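You operate a simulated robot arm through the tools that you are given. There is no shell and no other tool. Be economical: measure what you need, move in short steps, check, and stop when the job is done.

You run a simulated robot arm. Do the job below in one go: nothing can be reset, and whatever is moved stays where it is left.

Task
Brush the spilt feed into the dustpan; empty it into the spill tub.
Fine: brush and pan go back. Set down upright: hand brush. What is to be rubbed or washed off counts as gone when no trace of it is left.

It is judged by the outcome, as a careful person would: the job done as asked, and still so three seconds after it is handed in. It fails if anything else is knocked over, pushed out of place, dropped, spilled or broken.

Robot
A 7-joint arm with a fingered hand on a trunk, on a base that drives. Base frame: it is fixed to the floor where the robot stands at the start and does not move with it; the origin is under the middle of the robot, x ahead of it, y to its left, z up; the surface under the hand at the start is at about z = 0.8. Lengths are in m, angles in degrees, forces in N, time in s.
Its first joint turns from -115.0 to 115.0 degrees. Places, roughly: bench before the spill [0.5, 0.1, 0.8]; mouth of the spill tub [0.5, -0.2, 0.9]; spill tub [0.5, -0.2, 0.8]; spilt feed [0.7, 0.1, 0.8]. Payload 5 kg.
Tool frame: the origin (TCP) lies between the finger pads and is the grasp point; the fingertips stand 0.032 m ahead of it; z points along the fingers, y is the line along which they close. Largest opening 0.16 m; the body of the gripper starts 0.089 m behind the TCP. The gripper is a hand of 4 fingers: y runs from the thumb to the fingers, the wrist lies at [0, 0, -0.267] in the tool frame, and closing takes about 1.5 s.
Orientation is that of the tool frame in the base frame, as a unit quaternion [w, x, y, z]. With the fingers straight down and closing along the base's y, the tool's x points along the base's -x, its y along +y and its z along -z.

Tools
- The arm moves only by the tool drive_tool. Its argument "rows" is a list of rows, each an object of numbers (a shift or turn left out is 0, a gripper value left out holds the last): "tx", "ty", "tz": the shift along the base's x, y, z in units of 300 mm (1.0 is 300 mm); "wx", "wy", "wz": the turn, a rotation vector about the base's x, y, z in units of 45 degrees (1.0 is 45 degrees). In form: [{"tx": .., "ty": .., "tz": .., "wx": .., "wy": .., "wz": ..}, ...]. A call has 1 to 10 rows; each row is the pose to reach, as a shift and turn from the pose commanded when the call began. "jaw" is the opening, from 0 (shut) to 1 (fully open), set as the call begins (left out, the last holds). A call with a number of a shift or a turn outside -1 to 1 is refused whole. A row lasts 0.2 s, in which the tool goes at most 0.05 m and 8.6 degrees; a call with a longer step from one row to the next is refused whole, and so is a gripper value outside its range. A pose out of reach is approached as far as the arm can. The call stops where the force on the tool passes 40 N (or 10 N more than at its start, if that is more) or the arm is blocked; 0.2 s more then pass. The fingers move at their own pace (about 0.045 m/s each) and stop on an object; they squeeze with about 29 N. The grip force told is the motor's: it shows also when the fingers shut on nothing. Time passes only in rows, and 0.2 s behind the last, so rows that repeat a pose let the fingers close. It gives the time, the measured TCP pose, the force on the tool (base axes), the opening and the grip force at its end, in the units of the frame above (readings bear some noise), with the torque about the TCP (base axes, N m) and any sound that the robot's microphone picked up.
- Cameras (640 x 400 px; columns grow to the right, rows downward): "scene" is now at [0.0186, 0.1809, 1.6814]; the picture's right is [-0.30, -0.96, 0.00], its down [-0.68, 0.21, -0.70] and it looks along [0.67, -0.21, -0.72] (base axes); focal length 261 px, centre (320, 200). "wrist" rides on the gripper at [0.08, -0.004, -0.114] in the tool frame; the picture's right is [0.05, 1.00, 0.00], its down [-0.82, 0.04, -0.58] and it looks along [-0.58, 0.03, 0.82] (tool axes); focal length 265 px, centre (320, 200). There is no depth. A picture from a camera that has moved, and an enlarged one, comes with that camera's place and axes in the base frame and with its lens.
- capture(camera): a new picture of that camera. It takes no simulated time.
- lift_body(by): slides the trunk up (or, below 0, down) by that many m; the arm and the scene camera ride with it, the base frame stays. It gives what a move gives, with no picture.
- drive_base(legs): drives the robot by 1 to 6 legs, each [ahead, turn to the left] in m and degrees, along the robot's own axes; the way and the turn of a leg run together, so that a leg with both is an arc; at most 1.5 m and 180 degrees a leg. The arm and the cameras ride along, it lands a little off, and it stops where it bumps. It gives what a move gives.
- set_fingers(finger1, finger2, finger3, thumb_bend): sets how far each is bent, from 0 (flat) to 1 (curled in); at 0.3 the hand is open as for a grip, at 0.7 the pads meet at the TCP. One left out holds its place. A second passes; each finger stops where it meets its share of the squeeze, and holds until it gets a number again. A gripper value or a shape takes the hand back. It gives what a move gives, with no picture; readings hold the bend of each and the force on the fingers (four entries, about 0 where the hand has none), thumb and palm.
- preshape(shape): the hand has 4 fingers and takes this shape, open, in about a second: jaw (thumb against the fingers, like two jaws); tri (thumb and two fingers); tip (a fingertip pinch); poke (one finger out to press); point (the index stretched); flat (the hand flat); cup (the hand cupped); fist (a fist). The gripper value then closes the fingers along that shape, each until it touches; the sizes above hold for jaw. It gives what a move gives, with no picture.
- head_to(pan, tilt): turns the head with the scene camera to pan (to the left, within 155 degrees either way) and tilt (down, from -29 to 69), counted from straight ahead of the robot. It gives what a move gives.
- close_up(camera, box): a new picture of the part [left, top, right, bottom] of that camera's present view, enlarged. It takes no simulated time.
- close_job(): hands the job in; it is judged then, once.

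Go step by step. Nothing tells you exact positions but the pictures and the camera data: compare them with the known pose of the tool, close in by small moves and look again before you grip or let go. The budget is 120 turns and 98 pictures, counting those below and the enlarged ones. Unless the task says otherwise, let go and move clear before handing in, and close with one line.

The tools are called after "Emit:" as a command line: name --argument value ..., lists and objects as JSON in quotes. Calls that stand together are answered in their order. drive_tool: Moves the arm, as the interface text tells. Its arguments: {"type":"object","properties":{"rows":{"type":"array","items":{"type":"object","properties":{"tx":{"type":"number"},"ty":{"type":"number"},"tz":{"type":"number"},"wx":{"type":"number"},"wy":{"type":"number"},"wz":{"type":"number"}}}},"jaw":{"type":"number"}},"required":["rows"]} The other tools are called the same way: lift_body (by) slides the trunk up or down; preshape (shape) gives the hand a shape; set_fingers (finger1, finger2, finger3, thumb_bend) moves the fingers one by one; drive_base (legs) drives the base; head_to (pan, tilt) turns the head that bears the scene camera; capture (camera) takes a picture; close_up (camera, box) takes an enlarged picture of a part of a camera's view; close_job () hands the job in.

At the start:

```text
t: 0.0
ee_pos: [0.7312, 0.0899, 1.1896]
orientation: [0.001, 0.0, 1.0, 0.001]
ft_force: [0.7, -0.9, 0.4]
wrist_torque: [0.01, 0.02, 0.02]
finger_gap: 0.1597
grasp_force: 0.1
shape: jaw
bend: [0.3, 0.3, 0.3, 0.3]
finger forces: [0.0, 0.0, 0.1, 0.0, 0.0, 0.0]
trunk travel left (down, up): [-0.525, 0.465]
robot x, y, heading: [-0.0018, 0.0, -0.1]
head pan, tilt: [-17.2, 45.7]
```

scene: 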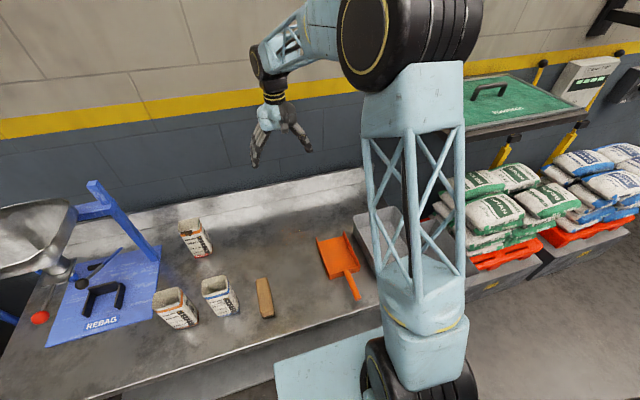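
wrist: 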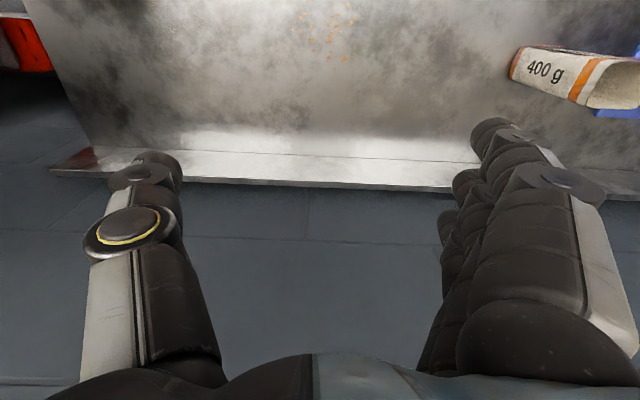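

I see a bench with three small bags, a wooden-handled brush, an orange dustpan and a grey tub to the right. I'll enlarge the work area to find the feed and the tools.

Emit:
close_up --camera "scene" --box '[140, 180, 400, 342]'

Emit:
close_up --camera "wrist" --box '[200, 0, 440, 150]'

```text
2.46 times, centred on (270, 261) of scene
camera zoom: at [0.0186, 0.1809, 1.6814], right [-0.3, -0.96, 0.0], down [-0.68, 0.21, -0.7], along [0.67, -0.21, -0.72], focal length 642 px, centre (443, 50)
```

zoom: 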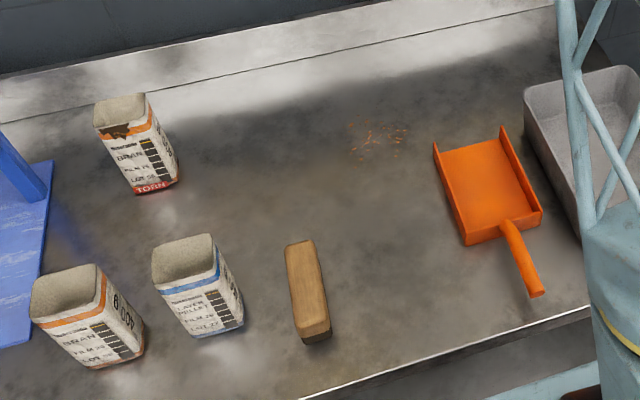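

```text
2.67 times, centred on (320, 75) of wrist
camera zoom: at [0.6522, 0.0853, 1.3053], right [-0.05, 1.0, 0.0], down [0.82, 0.04, 0.58], along [0.58, 0.03, -0.82], focal length 708 px, centre (320, 533)
```

zoom: 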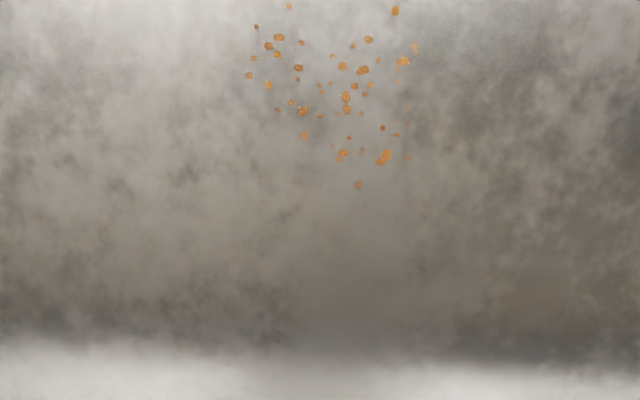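

The feed lies at about (0.67, 0.09). The pan is around y −0.05 with its mouth facing away (+x) and its handle toward me, and the brush is near (0.43, 0.24). I'll pull the hand back to look at pan, tub and brush from above.

Emit:
drive_tool --rows '[{"tx": -0.15}, {"tx": -0.3}, {"tx": -0.45}, {"tx": -0.6}, {"tx": -0.75}, {"tx": -0.85}, {"tx": -0.85}]'

Emit:
capture --camera "wrist"

Emit:
capture --camera "scene"

```text
t: 1.6
ee_pos: [0.4751, 0.0882, 1.1912]
orientation: [0.0, 0.0, 1.0, 0.0]
ft_force: [-0.3, -0.3, 0.0]
wrist_torque: [-0.02, -0.01, 0.03]
finger_gap: 0.1601
grasp_force: 0.1
shape: jaw
bend: [0.3, 0.3, 0.3, 0.3]
finger forces: [0.0, 0.0, 0.0, 0.0, 0.0, 0.0]
trunk travel left (down, up): [-0.525, 0.465]
robot x, y, heading: [-0.0001, -0.0019, 0.1]
head pan, tilt: [-17.2, 45.7]
```

```text
93 pictures are left
camera wrist: at [0.3963, 0.0842, 1.307], right [-0.05, 1.0, 0.0], down [0.82, 0.04, 0.58], along [0.58, 0.03, -0.82], focal length 265 px, centre (320, 200)
```

wrist: 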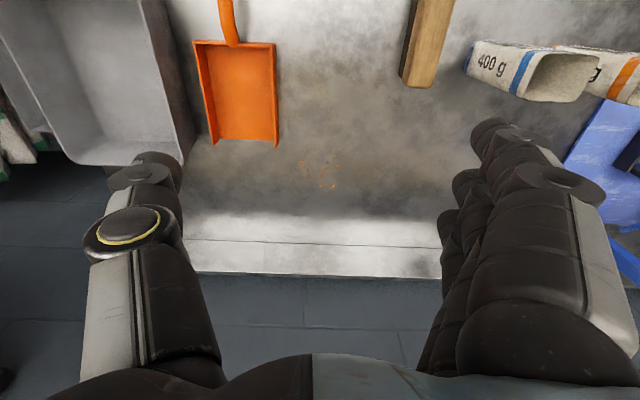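

```text
92 pictures are left
camera scene: at [0.0186, 0.1809, 1.6814], right [-0.3, -0.96, 0.0], down [-0.68, 0.21, -0.7], along [0.67, -0.21, -0.72], focal length 261 px, centre (320, 200)
```

scene: 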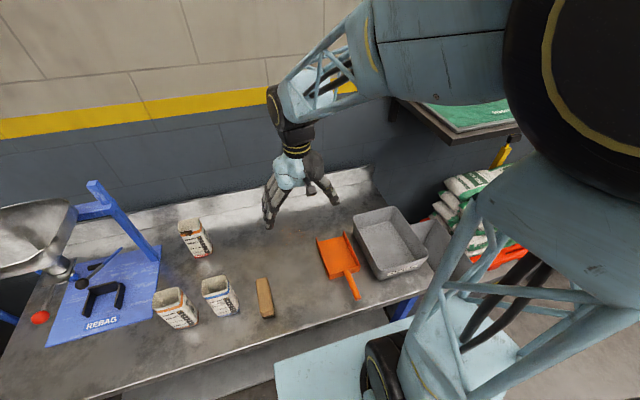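

The view shows pan, tub and feed clearly, but handle and brush are cut off. I'll back the base by 0.15 m for better reach and view.

Emit:
drive_base --legs '[[-0.15, 0]]'

Emit:
capture --camera "wrist"

Emit:
close_up --camera "scene" --box '[200, 180, 440, 330]'

```text
t: 3.0
ee_pos: [0.3208, 0.0868, 1.1915]
orientation: [0.001, 0.002, 1.0, 0.0]
ft_force: [-0.4, -0.3, -0.1]
wrist_torque: [-0.02, -0.02, 0.0]
finger_gap: 0.1601
grasp_force: 0.1
shape: jaw
bend: [0.3, 0.3, 0.3, 0.3]
finger forces: [0.0, 0.0, 0.1, 0.0, 0.1, 0.0]
trunk travel left (down, up): [-0.525, 0.465]
robot x, y, heading: [-0.1559, 0.0027, -0.2]
head pan, tilt: [-17.2, 45.7]
```

```text
91 pictures are left
camera wrist: at [0.2416, 0.0834, 1.3075], right [-0.05, 1.0, 0.0], down [0.81, 0.04, 0.58], along [0.58, 0.03, -0.82], focal length 265 px, centre (320, 200)
```

wrist: 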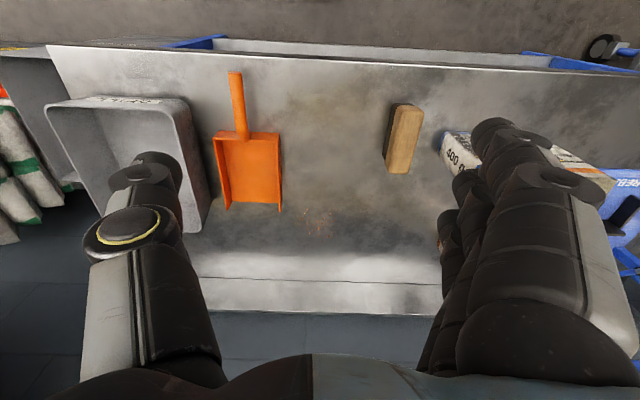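

```text
2.67 times, centred on (320, 255) of scene
camera zoom: at [-0.1363, 0.181, 1.6815], right [-0.3, -0.95, 0.0], down [-0.68, 0.21, -0.7], along [0.67, -0.21, -0.72], focal length 695 px, centre (320, 53)
```

zoom: 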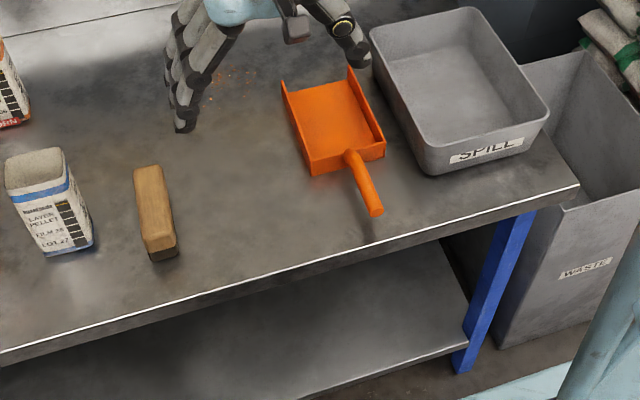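

The pan handle runs from about (0.44, −0.053) to (0.33, −0.053), close to the tub's rim at y ≈ −0.11. I'll narrow the hand, tilt it back and come in above the handle for a closer look.

Emit:
drive_tool --rows '[{"tx": 0, "ty": -0.1, "tz": -0.1, "wy": -0.15}, {"tx": 0, "ty": -0.2, "tz": -0.2, "wy": -0.3}, {"tx": 0, "ty": -0.3, "tz": -0.3, "wy": -0.45}, {"tx": 0, "ty": -0.4, "tz": -0.4, "wy": -0.6}, {"tx": 0.05, "ty": -0.467, "tz": -0.5, "wy": -0.667}, {"tx": 0.13, "ty": -0.467, "tz": -0.6, "wy": -0.667}, {"tx": 0.13, "ty": -0.467, "tz": -0.7, "wy": -0.667}, {"tx": 0.13, "ty": -0.467, "tz": -0.7, "wy": -0.667}]' --jaw 0.4

Emit:
capture --camera "wrist"

Emit:
close_up --camera "scene" --box '[260, 160, 420, 260]'

```text
t: 5.0
ee_pos: [0.3755, 0.1156, 0.9709]
orientation: [0.238, -0.179, 0.954, 0.034]
ft_force: [0.5, 0.2, 0.1]
wrist_torque: [0.0, 0.02, -0.02]
finger_gap: 0.0643
grasp_force: 0.0
shape: jaw
bend: [0.73, 0.73, 0.73, 0.7]
finger forces: [0.0, 0.0, 0.1, 0.0, 0.0, 0.0]
out of reach, approached as far as the arm can: row 4, 5, 6, 7, 8
trunk travel left (down, up): [-0.525, 0.465]
robot x, y, heading: [-0.1574, -0.0011, -0.2]
head pan, tilt: [-17.2, 45.7]
stopped in row 8: the arm was blocked; the commanded pose is now the measured one
```

```text
89 pictures are left
camera wrist: at [0.2614, 0.0686, 1.0341], right [-0.4, 0.92, -0.04], down [0.4, 0.22, 0.89], along [0.82, 0.34, -0.45], focal length 265 px, centre (320, 200)
```

wrist: 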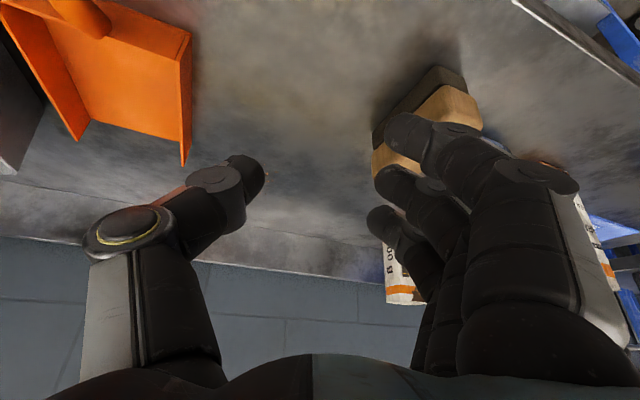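

```text
4.00 times, centred on (340, 210) of scene
camera zoom: at [-0.1336, 0.1807, 1.6814], right [-0.3, -0.95, 0.0], down [-0.68, 0.21, -0.7], along [0.67, -0.21, -0.72], focal length 1043 px, centre (240, 160)
```

zoom: 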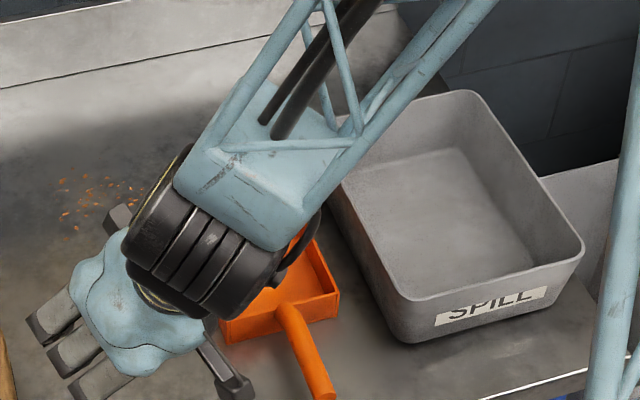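

The tilt put the wrist too close to the robot's axis, so the arm folded awkwardly. I'll raise and straighten the hand, then back the base further.

Emit:
drive_tool --rows '[{"tz": 0.16}, {"tz": 0.3}, {"tz": 0.4, "wx": -0.018, "wy": 0.123, "wz": -0.093}, {"tz": 0.5, "wx": -0.035, "wy": 0.246, "wz": -0.185}, {"tz": 0.6, "wx": -0.053, "wy": 0.369, "wz": -0.278}, {"tz": 0.7, "wx": -0.07, "wy": 0.492, "wz": -0.37}, {"tz": 0.7, "wx": -0.088, "wy": 0.615, "wz": -0.463}, {"tz": 0.7, "wx": -0.088, "wy": 0.615, "wz": -0.463}]'

Emit:
drive_base --legs '[[-0.22, 0]]'

Emit:
capture --camera "scene"

```text
t: 6.8
ee_pos: [0.3737, 0.1182, 1.1794]
orientation: [0.0, 0.0, 1.0, 0.0]
ft_force: [0.0, 0.7, 0.0]
wrist_torque: [0.0, 0.0, 0.0]
finger_gap: 0.0643
grasp_force: 0.0
shape: jaw
bend: [0.73, 0.73, 0.73, 0.7]
finger forces: [0.1, 0.0, 0.0, 0.0, 0.1, 0.0]
trunk travel left (down, up): [-0.525, 0.465]
robot x, y, heading: [-0.1544, 0.0001, -0.2]
head pan, tilt: [-17.2, 45.7]
```

```text
t: 8.5
ee_pos: [0.1466, 0.1201, 1.18]
orientation: [0.003, -0.002, 1.0, 0.0]
ft_force: [0.0, -0.3, -0.8]
wrist_torque: [-0.01, -0.03, 0.01]
finger_gap: 0.064
grasp_force: 0.1
shape: jaw
bend: [0.73, 0.73, 0.73, 0.7]
finger forces: [0.0, 0.1, 0.0, 0.1, 0.0, 0.1]
trunk travel left (down, up): [-0.525, 0.465]
robot x, y, heading: [-0.3819, 0.0027, 0.2]
head pan, tilt: [-17.2, 45.7]
```

```text
87 pictures are left
camera scene: at [-0.3636, 0.1815, 1.6815], right [-0.3, -0.95, 0.0], down [-0.68, 0.21, -0.7], along [0.67, -0.21, -0.72], focal length 261 px, centre (320, 200)
```

scene: 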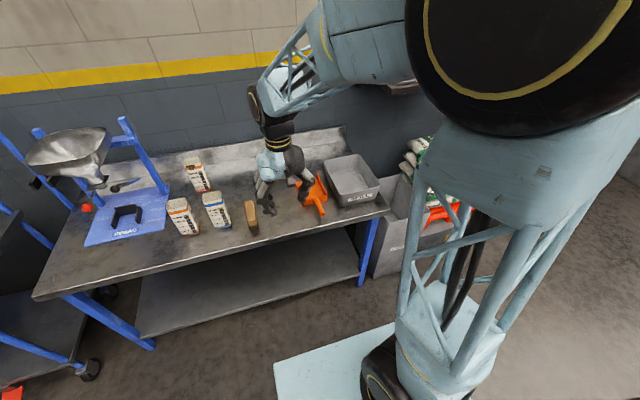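

Base is now at x −0.38, giving room for a tilted grip. I'll go above the handle with a 30° tilt and look.

Emit:
drive_tool --rows '[{"tx": 0.1, "ty": -0.08, "tz": 0}, {"tx": 0.2, "ty": -0.16, "tz": 0, "wy": -0.1}, {"tx": 0.3, "ty": -0.24, "tz": -0.05, "wy": -0.25}, {"tx": 0.4, "ty": -0.32, "tz": -0.1, "wy": -0.4}, {"tx": 0.5, "ty": -0.4, "tz": -0.18, "wy": -0.55}, {"tx": 0.58, "ty": -0.48, "tz": -0.25, "wy": -0.667}, {"tx": 0.66, "ty": -0.54, "tz": -0.35, "wy": -0.667}, {"tx": 0.711, "ty": -0.577, "tz": -0.45, "wy": -0.667}, {"tx": 0.711, "ty": -0.577, "tz": -0.6, "wy": -0.667}, {"tx": 0.711, "ty": -0.577, "tz": -0.6, "wy": -0.667}]'

Emit:
capture --camera "wrist"

Emit:
close_up --camera "scene" --box '[220, 140, 400, 252]'

```text
t: 10.7
ee_pos: [0.3577, -0.053, 0.999]
orientation: [0.261, -0.001, 0.965, -0.001]
ft_force: [-0.1, 0.2, -0.9]
wrist_torque: [0.0, 0.02, -0.02]
finger_gap: 0.0643
grasp_force: 0.0
shape: jaw
bend: [0.73, 0.73, 0.73, 0.7]
finger forces: [0.1, 0.0, 0.1, 0.0, 0.0, 0.0]
trunk travel left (down, up): [-0.525, 0.465]
robot x, y, heading: [-0.3783, -0.0022, -0.1]
head pan, tilt: [-17.2, 45.7]
```

```text
86 pictures are left
camera wrist: at [0.2332, -0.0578, 1.0588], right [-0.05, 1.0, -0.03], down [0.41, 0.04, 0.91], along [0.91, 0.03, -0.41], focal length 265 px, centre (320, 200)
```

wrist: 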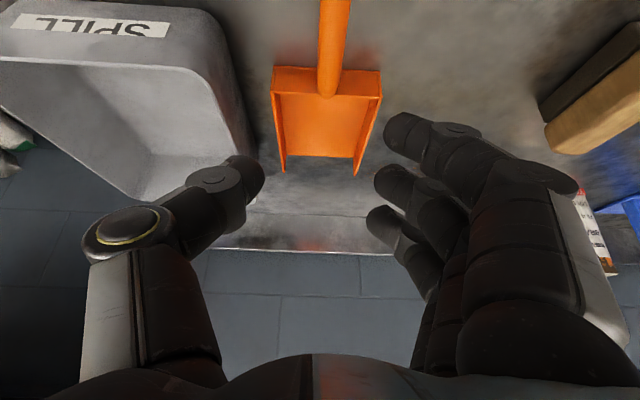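

```text
3.56 times, centred on (310, 196) of scene
camera zoom: at [-0.3625, 0.1814, 1.6815], right [-0.3, -0.95, 0.0], down [-0.68, 0.21, -0.7], along [0.67, -0.21, -0.72], focal length 927 px, centre (356, 214)
```

zoom: 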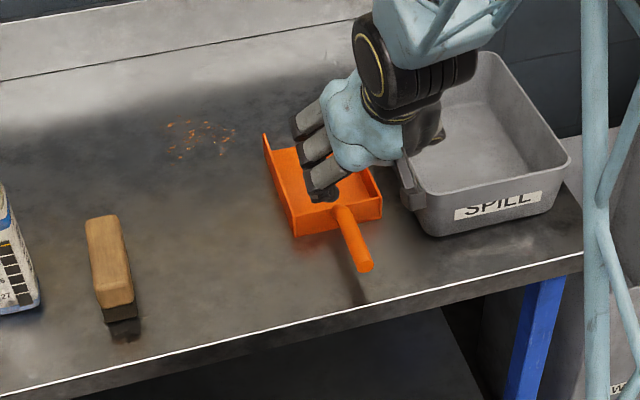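

The hand is lined up over the handle (y ≈ −0.047), with the tub rim at y ≈ −0.12 just clear of the thumb. I'll reduce the tilt to 20° and descend most of the way, then look.

Emit:
drive_tool --rows '[{"tx": 0.03, "ty": 0.02, "tz": -0.1, "wy": 0.111}, {"tx": 0.058, "ty": 0.02, "tz": -0.2, "wy": 0.222}, {"tx": 0.058, "ty": 0.02, "tz": -0.3, "wy": 0.222}, {"tx": 0.058, "ty": 0.02, "tz": -0.38, "wy": 0.222}, {"tx": 0.058, "ty": 0.02, "tz": -0.38, "wy": 0.222}]'

Emit:
capture --camera "wrist"

Emit:
close_up --camera "scene" --box '[250, 150, 394, 240]'

```text
t: 11.9
ee_pos: [0.3778, -0.0474, 0.8847]
orientation: [0.176, -0.001, 0.984, 0.0]
ft_force: [-0.5, 0.4, 0.0]
wrist_torque: [-0.03, -0.02, -0.01]
finger_gap: 0.0639
grasp_force: 0.1
shape: jaw
bend: [0.73, 0.73, 0.73, 0.7]
finger forces: [0.0, 0.0, 0.0, 0.0, 0.1, 0.0]
trunk travel left (down, up): [-0.525, 0.465]
robot x, y, heading: [-0.3834, -0.0026, -0.2]
head pan, tilt: [-17.2, 45.7]
```

```text
84 pictures are left
camera wrist: at [0.2646, -0.0526, 0.9652], right [-0.05, 1.0, -0.02], down [0.56, 0.04, 0.82], along [0.82, 0.03, -0.57], focal length 265 px, centre (320, 200)
```

wrist: 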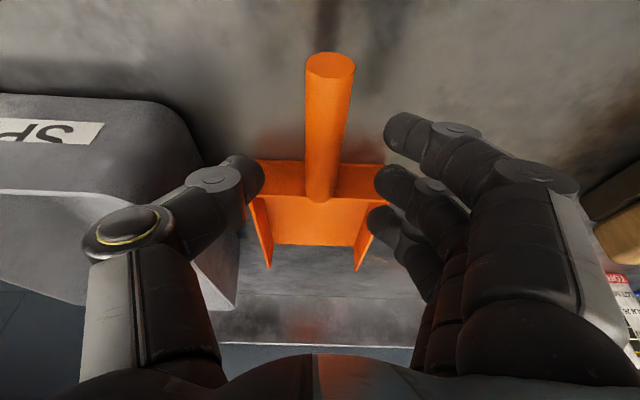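

```text
4.44 times, centred on (322, 195) of scene
camera zoom: at [-0.3626, 0.1813, 1.6815], right [-0.3, -0.95, 0.0], down [-0.68, 0.21, -0.7], along [0.67, -0.21, -0.72], focal length 1159 px, centre (311, 222)
```

zoom: 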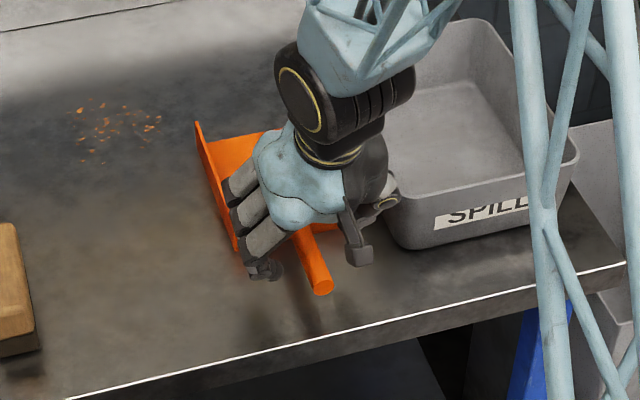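

The handle tip reads at about z 0.836 and sits centred between thumb and fingers. I'll lower 3 cm and close.

Emit:
drive_tool --rows '[{"tz": -0.06}, {"tz": -0.11}, {"tz": -0.11}]'

Emit:
drive_tool --rows '[{"tz": 0}, {"tz": 0}, {"tz": 0}, {"tz": 0}, {"tz": 0}, {"tz": 0}, {"tz": 0}, {"tz": 0}]' --jaw 0

Emit:
capture --camera "wrist"

```text
t: 12.7
ee_pos: [0.3793, -0.0473, 0.852]
orientation: [0.176, -0.002, 0.984, 0.0]
ft_force: [0.2, 0.4, 0.7]
wrist_torque: [-0.01, 0.01, 0.03]
finger_gap: 0.0641
grasp_force: 0.1
shape: jaw
bend: [0.73, 0.73, 0.73, 0.7]
finger forces: [0.0, 0.1, 0.1, 0.0, 0.0, 0.0]
trunk travel left (down, up): [-0.525, 0.465]
robot x, y, heading: [-0.3796, -0.0005, -0.1]
head pan, tilt: [-17.2, 45.7]
```

```text
t: 14.5
ee_pos: [0.3784, -0.0472, 0.8519]
orientation: [0.176, -0.002, 0.984, 0.001]
ft_force: [0.0, 0.3, -0.7]
wrist_torque: [-0.01, 0.01, -0.04]
finger_gap: 0.0003
grasp_force: 28.8
shape: jaw
bend: [0.68, 0.67, 0.71, 0.72]
finger forces: [5.5, 0.0, 6.8, 0.0, 21.0, 0.0]
trunk travel left (down, up): [-0.525, 0.465]
robot x, y, heading: [-0.3793, -0.0014, -0.2]
head pan, tilt: [-17.2, 45.7]
```

```text
82 pictures are left
camera wrist: at [0.2647, -0.0526, 0.9324], right [-0.05, 1.0, -0.02], down [0.56, 0.04, 0.82], along [0.82, 0.03, -0.57], focal length 265 px, centre (320, 200)
```

wrist: 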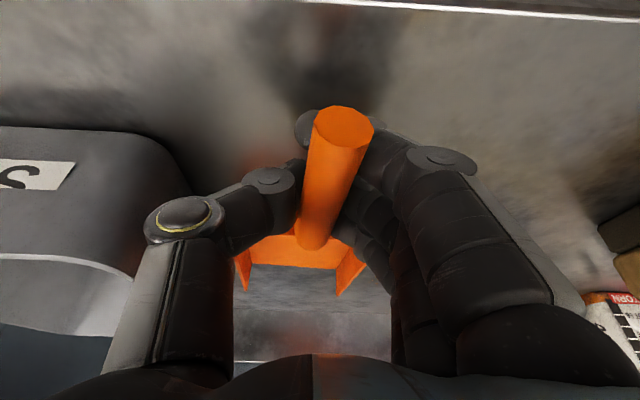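

The fingers shut to nearly zero gap, with the handle apparently sitting in the crook above the pads. I'll check from the scene camera before lifting.

Emit:
close_up --camera "scene" --box '[280, 180, 360, 230]'

Emit:
close_up --camera "wrist" --box '[200, 80, 440, 300]'

```text
8.00 times, centred on (320, 205) of scene
camera zoom: at [-0.3627, 0.1814, 1.6814], right [-0.3, -0.95, 0.0], down [-0.68, 0.21, -0.7], along [0.67, -0.21, -0.72], focal length 2086 px, centre (320, 160)
```

zoom: 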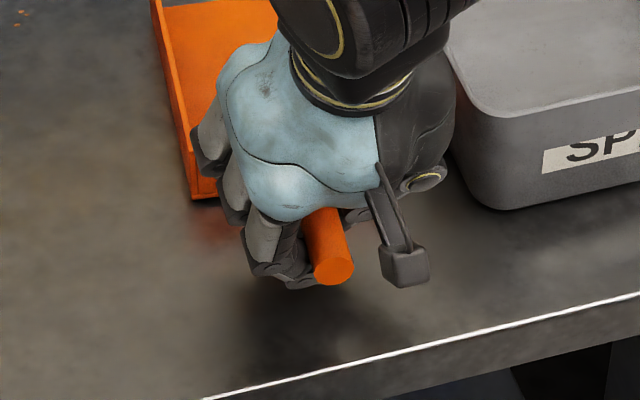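

```text
1.82 times, centred on (320, 190) of wrist
camera zoom: at [0.2647, -0.0526, 0.9324], right [-0.05, 1.0, -0.02], down [0.56, 0.04, 0.82], along [0.82, 0.03, -0.57], focal length 483 px, centre (320, 218)
```

zoom: 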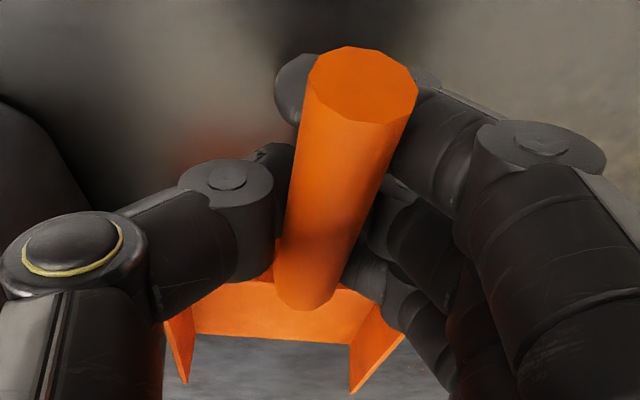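

The handle lies above the pads, with the fingers closed under it. I'll open, raise 2 cm so the handle sits at the pads, and close again.

Emit:
drive_tool --rows '[{"tz": 0}, {"tz": 0}, {"tz": 0}, {"tz": 0}, {"tz": 0.03}, {"tz": 0.065}, {"tz": 0.065}]' --jaw 0.4

Emit:
drive_tool --rows '[{"tz": 0}, {"tz": 0}, {"tz": 0}, {"tz": 0}, {"tz": 0}, {"tz": 0}, {"tz": 0}, {"tz": 0}]' --jaw 0

Emit:
capture --camera "wrist"

```text
t: 16.1
ee_pos: [0.3786, -0.047, 0.872]
orientation: [0.176, -0.002, 0.984, 0.0]
ft_force: [0.5, -0.5, 0.1]
wrist_torque: [0.02, 0.0, 0.02]
finger_gap: 0.0633
grasp_force: 0.0
shape: jaw
bend: [0.73, 0.73, 0.73, 0.7]
finger forces: [0.0, 0.0, 0.0, 0.0, 0.0, 0.1]
trunk travel left (down, up): [-0.525, 0.465]
robot x, y, heading: [-0.3798, -0.0027, 0.2]
head pan, tilt: [-17.2, 45.7]
```

```text
t: 17.9
ee_pos: [0.3777, -0.0471, 0.8716]
orientation: [0.176, -0.002, 0.984, 0.0]
ft_force: [0.6, -0.7, 0.0]
wrist_torque: [-0.02, -0.15, -0.04]
finger_gap: 0.0143
grasp_force: 28.9
shape: jaw
bend: [0.72, 0.72, 0.7, 0.7]
finger forces: [8.3, 8.4, 7.3, 0.0, 25.4, 0.1]
trunk travel left (down, up): [-0.525, 0.465]
robot x, y, heading: [-0.3777, 0.0011, 0.1]
head pan, tilt: [-17.2, 45.7]
```

```text
79 pictures are left
camera wrist: at [0.2645, -0.0523, 0.9517], right [-0.05, 1.0, -0.02], down [0.56, 0.04, 0.82], along [0.82, 0.03, -0.57], focal length 265 px, centre (320, 200)
```

wrist: 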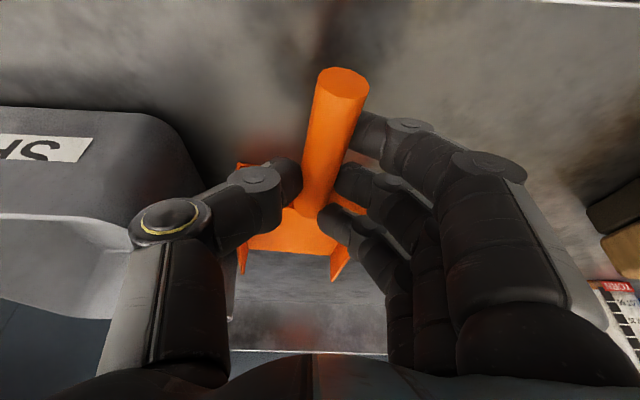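

Now all three fingers and the thumb press on the handle. I'll lift a little and look.

Emit:
drive_tool --rows '[{"tz": 0.06}, {"tz": 0.12}, {"tz": 0.2}, {"tz": 0.2}]'

Emit:
close_up --camera "scene" --box '[230, 150, 390, 250]'

Emit:
capture --camera "wrist"

```text
t: 18.9
ee_pos: [0.3772, -0.0458, 0.9338]
orientation: [0.176, -0.002, 0.984, 0.0]
ft_force: [0.0, 0.2, -1.3]
wrist_torque: [0.0, 0.1, 0.02]
finger_gap: 0.0142
grasp_force: 29.2
shape: jaw
bend: [0.72, 0.72, 0.7, 0.7]
finger forces: [6.5, 9.2, 6.9, 0.1, 24.5, 0.1]
trunk travel left (down, up): [-0.525, 0.465]
robot x, y, heading: [-0.381, -0.0009, -0.1]
head pan, tilt: [-17.2, 45.7]
```

```text
4.00 times, centred on (310, 200) of scene
camera zoom: at [-0.3629, 0.1813, 1.6814], right [-0.3, -0.95, 0.0], down [-0.68, 0.21, -0.7], along [0.67, -0.21, -0.72], focal length 1043 px, centre (360, 200)
```

zoom: 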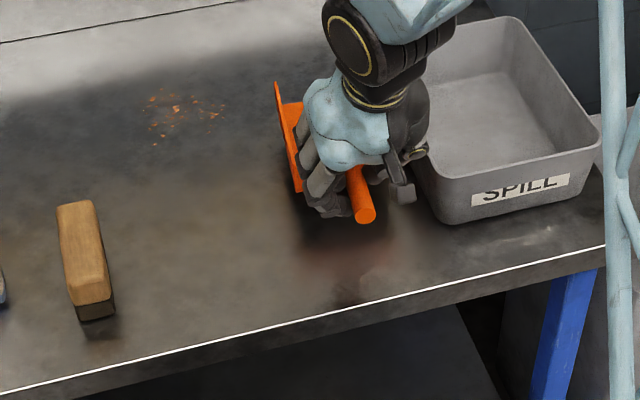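

```text
77 pictures are left
camera wrist: at [0.2645, -0.0504, 1.0135], right [-0.05, 1.0, -0.02], down [0.56, 0.04, 0.82], along [0.82, 0.03, -0.57], focal length 265 px, centre (320, 200)
```

wrist: 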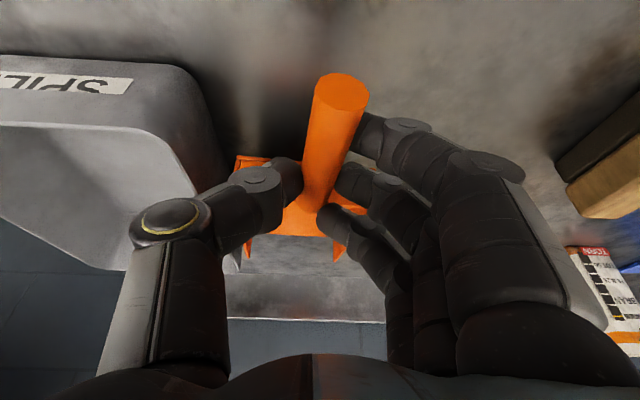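

The pan is held and has yawed about 7° in the grip, so I'll turn it back while carrying it left to in front of the spill, staying a few cm above the bench for a look.

Emit:
drive_tool --rows '[{"ty": 0.1, "tx": -0.03, "wz": 0.05}, {"ty": 0.2, "tx": -0.03, "wz": 0.1}, {"ty": 0.3, "tx": -0.03, "wz": 0.155}, {"ty": 0.4, "tx": -0.03, "wz": 0.155}, {"ty": 0.46, "tx": -0.03, "wz": 0.155}, {"ty": 0.46, "tx": -0.03, "wz": 0.155, "tz": -0.08}, {"ty": 0.46, "tx": -0.03, "wz": 0.155, "tz": -0.12}, {"ty": 0.46, "tx": -0.03, "wz": 0.155, "tz": -0.12}]'

Emit:
close_up --camera "scene" --box '[200, 140, 344, 230]'

Emit:
capture --camera "wrist"

```text
t: 20.7
ee_pos: [0.3703, 0.0901, 0.8953]
orientation: [0.176, -0.061, 0.982, 0.011]
ft_force: [-0.1, 1.0, 0.2]
wrist_torque: [0.11, -0.14, 0.06]
finger_gap: 0.0139
grasp_force: 29.4
shape: jaw
bend: [0.72, 0.72, 0.7, 0.7]
finger forces: [8.0, 8.7, 11.7, 0.0, 25.3, 0.0]
trunk travel left (down, up): [-0.525, 0.465]
robot x, y, heading: [-0.3824, -0.0016, -0.1]
head pan, tilt: [-17.2, 45.7]
```

```text
4.44 times, centred on (272, 185) of scene
camera zoom: at [-0.3629, 0.1815, 1.6814], right [-0.3, -0.95, 0.0], down [-0.68, 0.21, -0.7], along [0.67, -0.21, -0.72], focal length 1159 px, centre (533, 267)
```

zoom: 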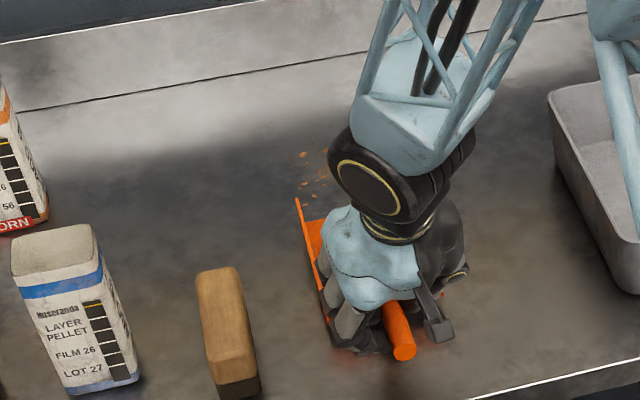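

```text
75 pictures are left
camera wrist: at [0.2574, 0.0722, 0.9752], right [-0.17, 0.98, -0.02], down [0.56, 0.11, 0.82], along [0.81, 0.13, -0.57], focal length 265 px, centre (320, 200)
```

wrist: 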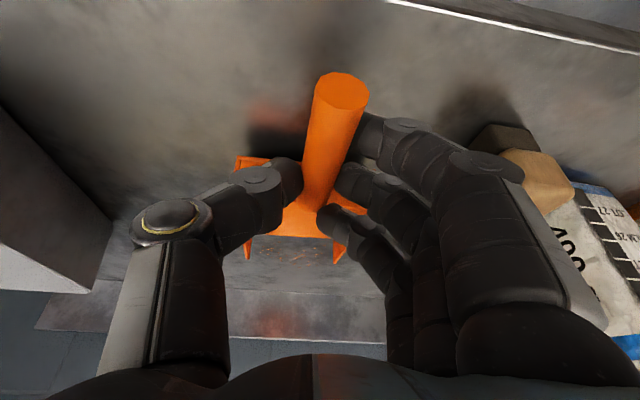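

The pan mouth points at the feed with a small gap. I'll lower it onto the bench.

Emit:
drive_tool --rows '[{"tz": -0.03}, {"tz": -0.055}, {"tz": -0.075}, {"tz": -0.075}]'

Emit:
capture --camera "wrist"

```text
t: 21.7
ee_pos: [0.3706, 0.0902, 0.8748]
orientation: [0.176, -0.061, 0.982, 0.011]
ft_force: [-1.7, 0.9, 2.7]
wrist_torque: [0.1, -0.65, 0.07]
finger_gap: 0.014
grasp_force: 28.7
shape: jaw
bend: [0.71, 0.72, 0.71, 0.7]
finger forces: [9.8, 9.1, 18.3, 0.0, 26.9, 0.0]
trunk travel left (down, up): [-0.525, 0.465]
robot x, y, heading: [-0.384, 0.0009, -0.0]
head pan, tilt: [-17.2, 45.7]
```

```text
74 pictures are left
camera wrist: at [0.2577, 0.0722, 0.9538], right [-0.17, 0.98, -0.02], down [0.56, 0.11, 0.82], along [0.81, 0.13, -0.57], focal length 265 px, centre (320, 200)
```

wrist: 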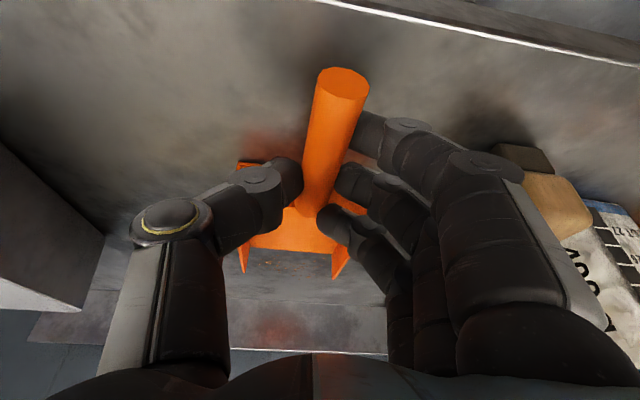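

The mouth has touched down about 4 cm short of the feed. I'll slide it 2 cm forward, settle the rear and release.

Emit:
drive_tool --rows '[{"tx": 0.035}, {"tx": 0.07}, {"tx": 0.07, "tz": -0.012}, {"tx": 0.07, "tz": -0.012}]'

Emit:
drive_tool --rows '[{"tz": 0}, {"tz": 0}, {"tz": 0}, {"tz": 0}, {"tz": 0}]' --jaw 0.4

Emit:
capture --camera "wrist"

```text
t: 22.7
ee_pos: [0.3893, 0.0904, 0.871]
orientation: [0.176, -0.063, 0.982, 0.011]
ft_force: [-1.0, -0.7, 5.7]
wrist_torque: [0.07, -0.72, 0.06]
finger_gap: 0.0138
grasp_force: 29.1
shape: jaw
bend: [0.71, 0.72, 0.71, 0.7]
finger forces: [9.7, 9.2, 19.4, 0.1, 28.0, 0.0]
trunk travel left (down, up): [-0.525, 0.465]
robot x, y, heading: [-0.3825, 0.0009, 0.1]
head pan, tilt: [-17.2, 45.7]
```

```text
t: 23.9
ee_pos: [0.39, 0.0914, 0.8705]
orientation: [0.176, -0.062, 0.982, 0.011]
ft_force: [0.2, 0.0, 0.7]
wrist_torque: [-0.03, 0.01, -0.03]
finger_gap: 0.0634
grasp_force: 0.0
shape: jaw
bend: [0.73, 0.73, 0.73, 0.7]
finger forces: [0.0, 0.1, 0.0, 0.0, 0.0, 0.0]
trunk travel left (down, up): [-0.525, 0.465]
robot x, y, heading: [-0.3791, 0.0036, -0.1]
head pan, tilt: [-17.2, 45.7]
```

```text
73 pictures are left
camera wrist: at [0.2779, 0.0723, 0.9509], right [-0.17, 0.98, -0.02], down [0.56, 0.11, 0.82], along [0.81, 0.13, -0.57], focal length 265 px, centre (320, 200)
```

wrist: 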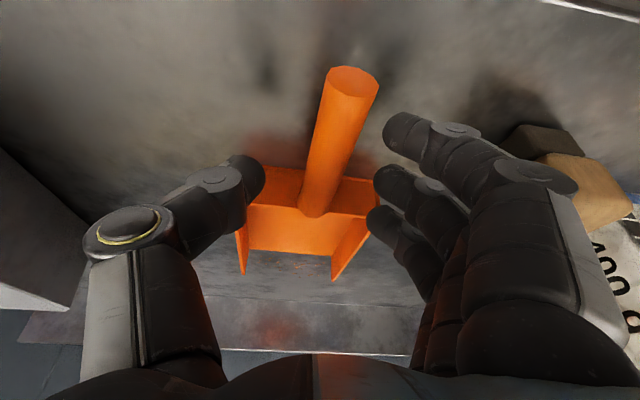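

The pan rests flat and is released. I'll raise the hand, straighten it, and look at the pan, feed and brush.

Emit:
drive_tool --rows '[{"tz": 0.1, "tx": -0.02}, {"tz": 0.25, "tx": -0.05}, {"tz": 0.4, "tx": -0.05, "wy": 0.14, "wz": -0.05}, {"tz": 0.55, "tx": -0.05, "wy": 0.3, "wz": -0.1}, {"tz": 0.7, "tx": -0.05, "wy": 0.444, "wz": -0.155}, {"tz": 0.85, "tx": -0.05, "wy": 0.444, "wz": -0.155}, {"tz": 1.0, "tx": -0.05, "wy": 0.444, "wz": -0.155}, {"tz": 1.0, "tx": -0.05, "wy": 0.444, "wz": -0.155}]'

Emit:
capture --camera "wrist"

Emit:
close_up --camera "scene" --box '[200, 140, 344, 230]'

```text
t: 25.7
ee_pos: [0.3758, 0.0924, 1.1696]
orientation: [0.002, 0.001, 1.0, 0.012]
ft_force: [-0.3, -0.7, 0.7]
wrist_torque: [-0.02, 0.0, 0.04]
finger_gap: 0.0633
grasp_force: 0.0
shape: jaw
bend: [0.73, 0.73, 0.73, 0.7]
finger forces: [0.0, 0.0, 0.0, 0.0, 0.0, 0.1]
trunk travel left (down, up): [-0.525, 0.465]
robot x, y, heading: [-0.3803, -0.001, 0.1]
head pan, tilt: [-17.2, 45.7]
```

```text
72 pictures are left
camera wrist: at [0.2958, 0.0854, 1.285], right [-0.05, 1.0, 0.02], down [0.81, 0.03, 0.58], along [0.58, 0.05, -0.81], focal length 265 px, centre (320, 200)
```

wrist: 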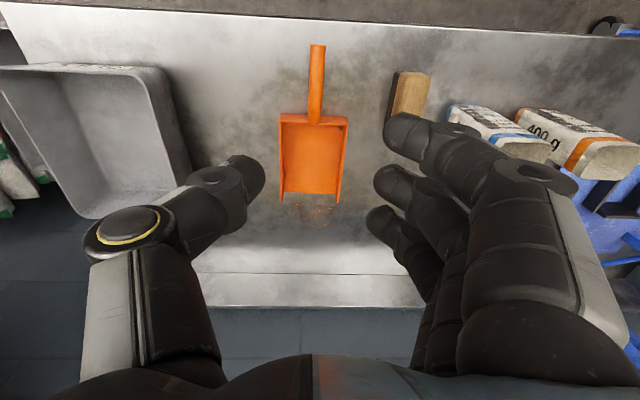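

```text
4.44 times, centred on (272, 185) of scene
camera zoom: at [-0.3626, 0.1814, 1.6814], right [-0.3, -0.95, 0.0], down [-0.68, 0.21, -0.7], along [0.67, -0.21, -0.72], focal length 1159 px, centre (533, 267)
```

zoom: 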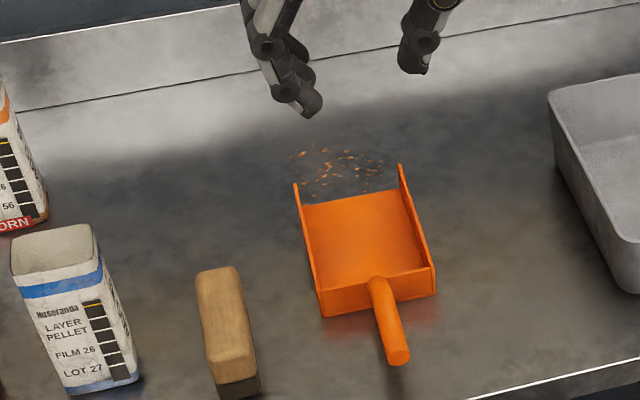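

The pan sits squarely before the feed. I'll measure mouth, feed and brush closely.

Emit:
close_up --camera "wrist" --box '[240, 60, 440, 240]'

Emit:
close_up --camera "scene" --box '[230, 185, 278, 235]'

```text
2.22 times, centred on (340, 150) of wrist
camera zoom: at [0.2958, 0.0854, 1.285], right [-0.05, 1.0, 0.02], down [0.81, 0.03, 0.58], along [0.58, 0.05, -0.81], focal length 590 px, centre (276, 311)
```

zoom: 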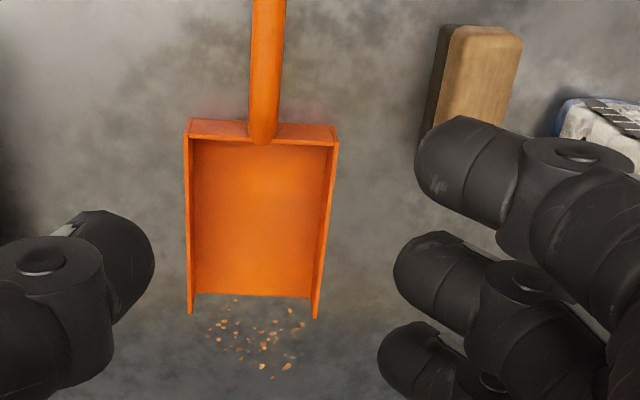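

```text
8.00 times, centred on (254, 210) of scene
camera zoom: at [-0.3626, 0.1814, 1.6814], right [-0.3, -0.95, 0.0], down [-0.68, 0.21, -0.7], along [0.67, -0.21, -0.72], focal length 2086 px, centre (848, 120)
```

zoom: 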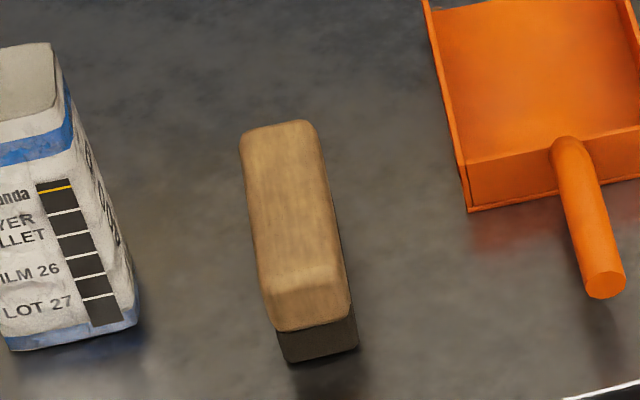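

Mouth inner span is y 0.033–0.149 at x ≈ 0.626; the feed lies at y 0.043–0.145, x 0.635–0.735. The brush, wood on dark bristles, is centred near (0.43, 0.24) with its top at z ≈ 0.86. I'll drive forward for reach and bring the hand above the brush.

Emit:
drive_base --legs '[[0.32, 0]]'

Emit:
drive_tool --rows '[{"tx": -0.15, "ty": 0.05}, {"tx": -0.3, "ty": 0.1}, {"tx": -0.45, "ty": 0.2}, {"tx": -0.6, "ty": 0.3}, {"tx": -0.75, "ty": 0.38}, {"tx": -0.88, "ty": 0.43}, {"tx": -0.88, "ty": 0.43}]' --jaw 0.5

Emit:
capture --camera "wrist"

```text
t: 27.8
ee_pos: [0.6919, 0.0972, 1.1697]
orientation: [0.002, -0.002, 1.0, 0.011]
ft_force: [0.5, 0.3, -0.9]
wrist_torque: [-0.01, 0.02, -0.02]
finger_gap: 0.0633
grasp_force: 0.1
shape: jaw
bend: [0.73, 0.73, 0.73, 0.7]
finger forces: [0.0, 0.0, 0.0, 0.0, 0.1, 0.0]
trunk travel left (down, up): [-0.525, 0.465]
robot x, y, heading: [-0.0668, 0.0053, 0.4]
head pan, tilt: [-17.2, 45.7]
```

```text
refused: row 3 steps farther than a row can; nothing moved
```

```text
68 pictures are left
camera wrist: at [0.6111, 0.0902, 1.2842], right [-0.06, 1.0, 0.02], down [0.81, 0.03, 0.58], along [0.58, 0.05, -0.81], focal length 265 px, centre (320, 200)
```

wrist: 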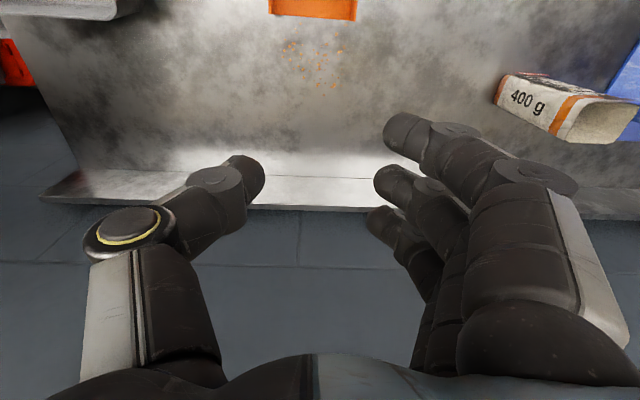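

The move was refused for step size; I'll repeat it with smaller steps.

Emit:
drive_tool --rows '[{"tx": -0.13, "ty": 0.07}, {"tx": -0.26, "ty": 0.14}, {"tx": -0.39, "ty": 0.21}, {"tx": -0.52, "ty": 0.28}, {"tx": -0.65, "ty": 0.35}, {"tx": -0.78, "ty": 0.42}, {"tx": -0.873, "ty": 0.46}, {"tx": -0.873, "ty": 0.46}]' --jaw 0.5

Emit:
capture --camera "wrist"

```text
t: 29.6
ee_pos: [0.4272, 0.2343, 1.1707]
orientation: [0.003, -0.001, 1.0, 0.01]
ft_force: [0.6, -0.4, 0.4]
wrist_torque: [-0.02, -0.02, 0.0]
finger_gap: 0.079
grasp_force: 0.0
shape: jaw
bend: [0.72, 0.72, 0.72, 0.7]
finger forces: [0.0, 0.0, 0.1, 0.0, 0.0, 0.0]
trunk travel left (down, up): [-0.525, 0.465]
robot x, y, heading: [-0.0659, 0.001, 0.0]
head pan, tilt: [-17.2, 45.7]
```

```text
67 pictures are left
camera wrist: at [0.3485, 0.228, 1.2845], right [-0.06, 1.0, 0.02], down [0.81, 0.03, 0.58], along [0.58, 0.05, -0.81], focal length 265 px, centre (320, 200)
```

wrist: 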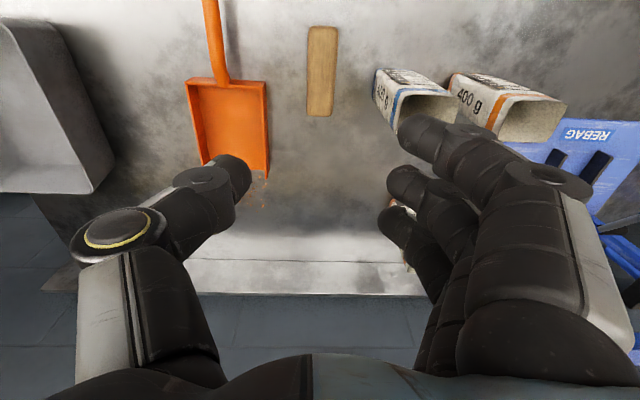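

The brush runs straight along x, centre (0.426, 0.244), width 0.041. The nearest bag is tall with a corner near (0.43, 0.33), so I'll grip the brush nearer its robot-side end at x ≈ 0.388 to keep the hand clear of it.

Emit:
drive_tool --rows '[{"tx": -0.13, "ty": 0.032}, {"tx": -0.13, "ty": 0.032, "tz": -0.16}, {"tx": -0.13, "ty": 0.032, "tz": -0.32}, {"tx": -0.13, "ty": 0.032, "tz": -0.45}, {"tx": -0.13, "ty": 0.032, "tz": -0.55}, {"tx": -0.13, "ty": 0.032, "tz": -0.55}]' --jaw 0.45

Emit:
capture --camera "wrist"

Emit:
head_to --pan 5 --tilt 60

Emit:
capture --camera "scene"

```text
t: 31.0
ee_pos: [0.3883, 0.2463, 1.0038]
orientation: [0.003, -0.002, 1.0, 0.011]
ft_force: [0.0, 0.2, -0.9]
wrist_torque: [0.0, 0.0, -0.01]
finger_gap: 0.0724
grasp_force: 0.1
shape: jaw
bend: [0.73, 0.73, 0.73, 0.7]
finger forces: [0.0, 0.0, 0.1, 0.1, 0.0, 0.1]
trunk travel left (down, up): [-0.525, 0.465]
robot x, y, heading: [-0.0678, 0.0001, 0.3]
head pan, tilt: [-17.2, 45.7]
```

```text
66 pictures are left
camera wrist: at [0.3077, 0.2383, 1.1191], right [-0.06, 1.0, 0.02], down [0.81, 0.03, 0.58], along [0.58, 0.05, -0.81], focal length 265 px, centre (320, 200)
```

wrist: 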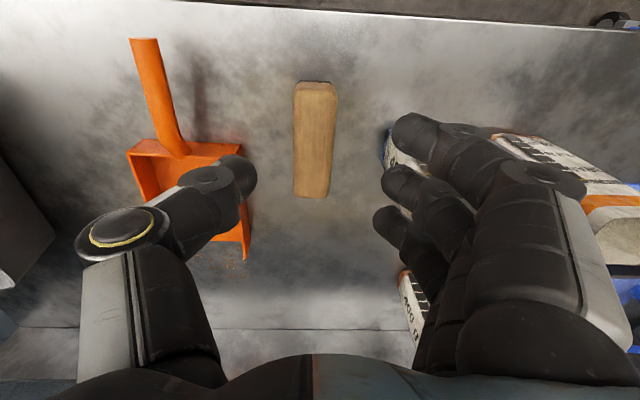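

```text
t: 31.9
ee_pos: [0.388, 0.245, 1.0053]
orientation: [0.002, -0.002, 1.0, 0.01]
ft_force: [0.4, -0.5, 0.1]
wrist_torque: [-0.04, 0.06, -0.01]
finger_gap: 0.0726
grasp_force: 0.1
shape: jaw
bend: [0.73, 0.73, 0.73, 0.7]
finger forces: [0.0, 0.0, 0.0, 0.0, 0.1, 0.1]
trunk travel left (down, up): [-0.525, 0.465]
robot x, y, heading: [-0.0642, -0.0002, 0.3]
head pan, tilt: [5.0, 60.0]
```

```text
65 pictures are left
camera scene: at [-0.0593, 0.212, 1.663], right [0.09, -1.0, 0.0], down [-0.86, -0.08, -0.5], along [0.5, 0.05, -0.87], focal length 261 px, centre (320, 200)
```

scene: 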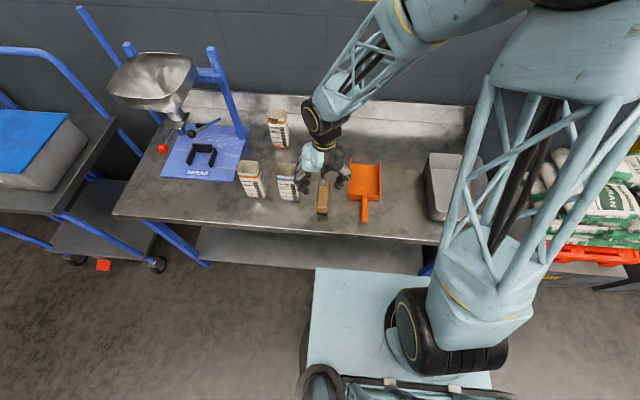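

The hand is centred over the brush. I'll check the clearance to the bag.

Emit:
close_up --camera "scene" --box '[230, 100, 390, 230]'

```text
3.08 times, centred on (310, 165) of scene
camera zoom: at [-0.0593, 0.212, 1.663], right [0.09, -1.0, 0.0], down [-0.86, -0.08, -0.5], along [0.5, 0.05, -0.87], focal length 802 px, centre (351, 308)
```

zoom: 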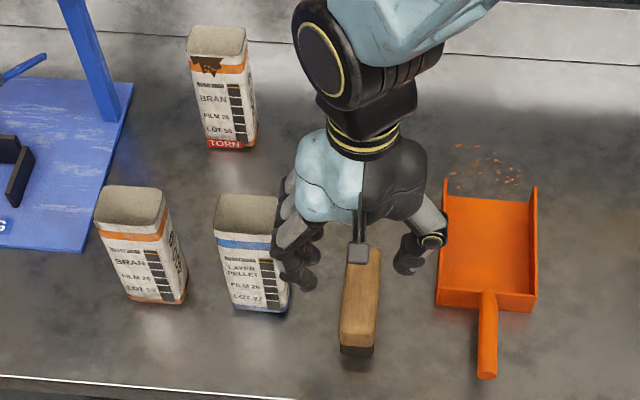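

The bag's near face is at y ≈ 0.34 and its top at z ≈ 0.93, so there's about 2 cm of clearance. I'll lower to z 0.856 and close.

Emit:
drive_tool --rows '[{"tz": -0.15}, {"tz": -0.3}, {"tz": -0.42}, {"tz": -0.497}, {"tz": -0.497}]'

Emit:
capture --camera "wrist"

```text
t: 33.1
ee_pos: [0.3897, 0.2454, 0.8537]
orientation: [0.003, -0.002, 1.0, 0.011]
ft_force: [-0.8, -0.3, 0.1]
wrist_torque: [0.02, 0.05, -0.02]
finger_gap: 0.0726
grasp_force: 0.0
shape: jaw
bend: [0.73, 0.73, 0.73, 0.7]
finger forces: [0.1, 0.0, 0.1, 0.1, 0.0, 0.1]
trunk travel left (down, up): [-0.525, 0.465]
robot x, y, heading: [-0.0684, 0.0026, 0.4]
head pan, tilt: [5.0, 60.0]
```

```text
63 pictures are left
camera wrist: at [0.3099, 0.2385, 0.9683], right [-0.06, 1.0, 0.02], down [0.81, 0.03, 0.58], along [0.58, 0.05, -0.81], focal length 265 px, centre (320, 200)
```

wrist: 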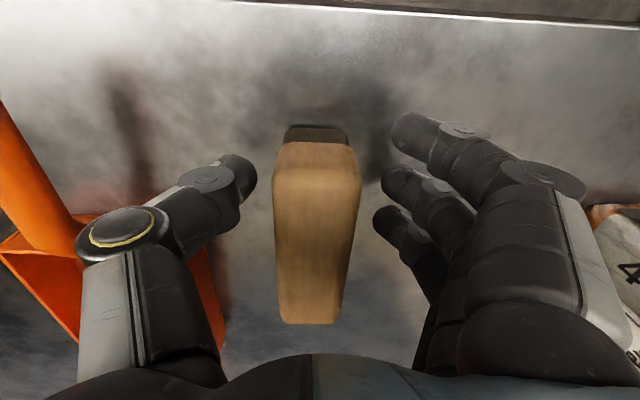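

Thumb and fingers straddle the wood. Closing.

Emit:
drive_tool --rows '[{"tz": 0}, {"tz": 0}, {"tz": 0}, {"tz": 0}, {"tz": 0}, {"tz": 0}, {"tz": 0}]' --jaw 0

Emit:
capture --camera "wrist"

```text
t: 34.7
ee_pos: [0.3896, 0.2451, 0.8541]
orientation: [0.003, -0.001, 1.0, 0.01]
ft_force: [-0.7, 0.4, -0.4]
wrist_torque: [0.02, 0.05, -0.02]
finger_gap: 0.0354
grasp_force: 28.7
shape: jaw
bend: [0.73, 0.73, 0.73, 0.7]
finger forces: [7.2, 8.8, 8.6, 0.0, 26.0, 0.0]
trunk travel left (down, up): [-0.525, 0.465]
robot x, y, heading: [-0.0677, 0.0018, 0.5]
head pan, tilt: [5.0, 60.0]
```

```text
62 pictures are left
camera wrist: at [0.31, 0.2386, 0.9685], right [-0.06, 1.0, 0.02], down [0.81, 0.03, 0.58], along [0.58, 0.05, -0.81], focal length 265 px, centre (320, 200)
```

wrist: 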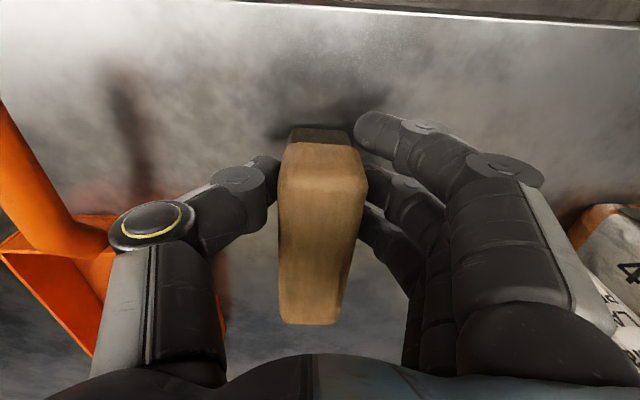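

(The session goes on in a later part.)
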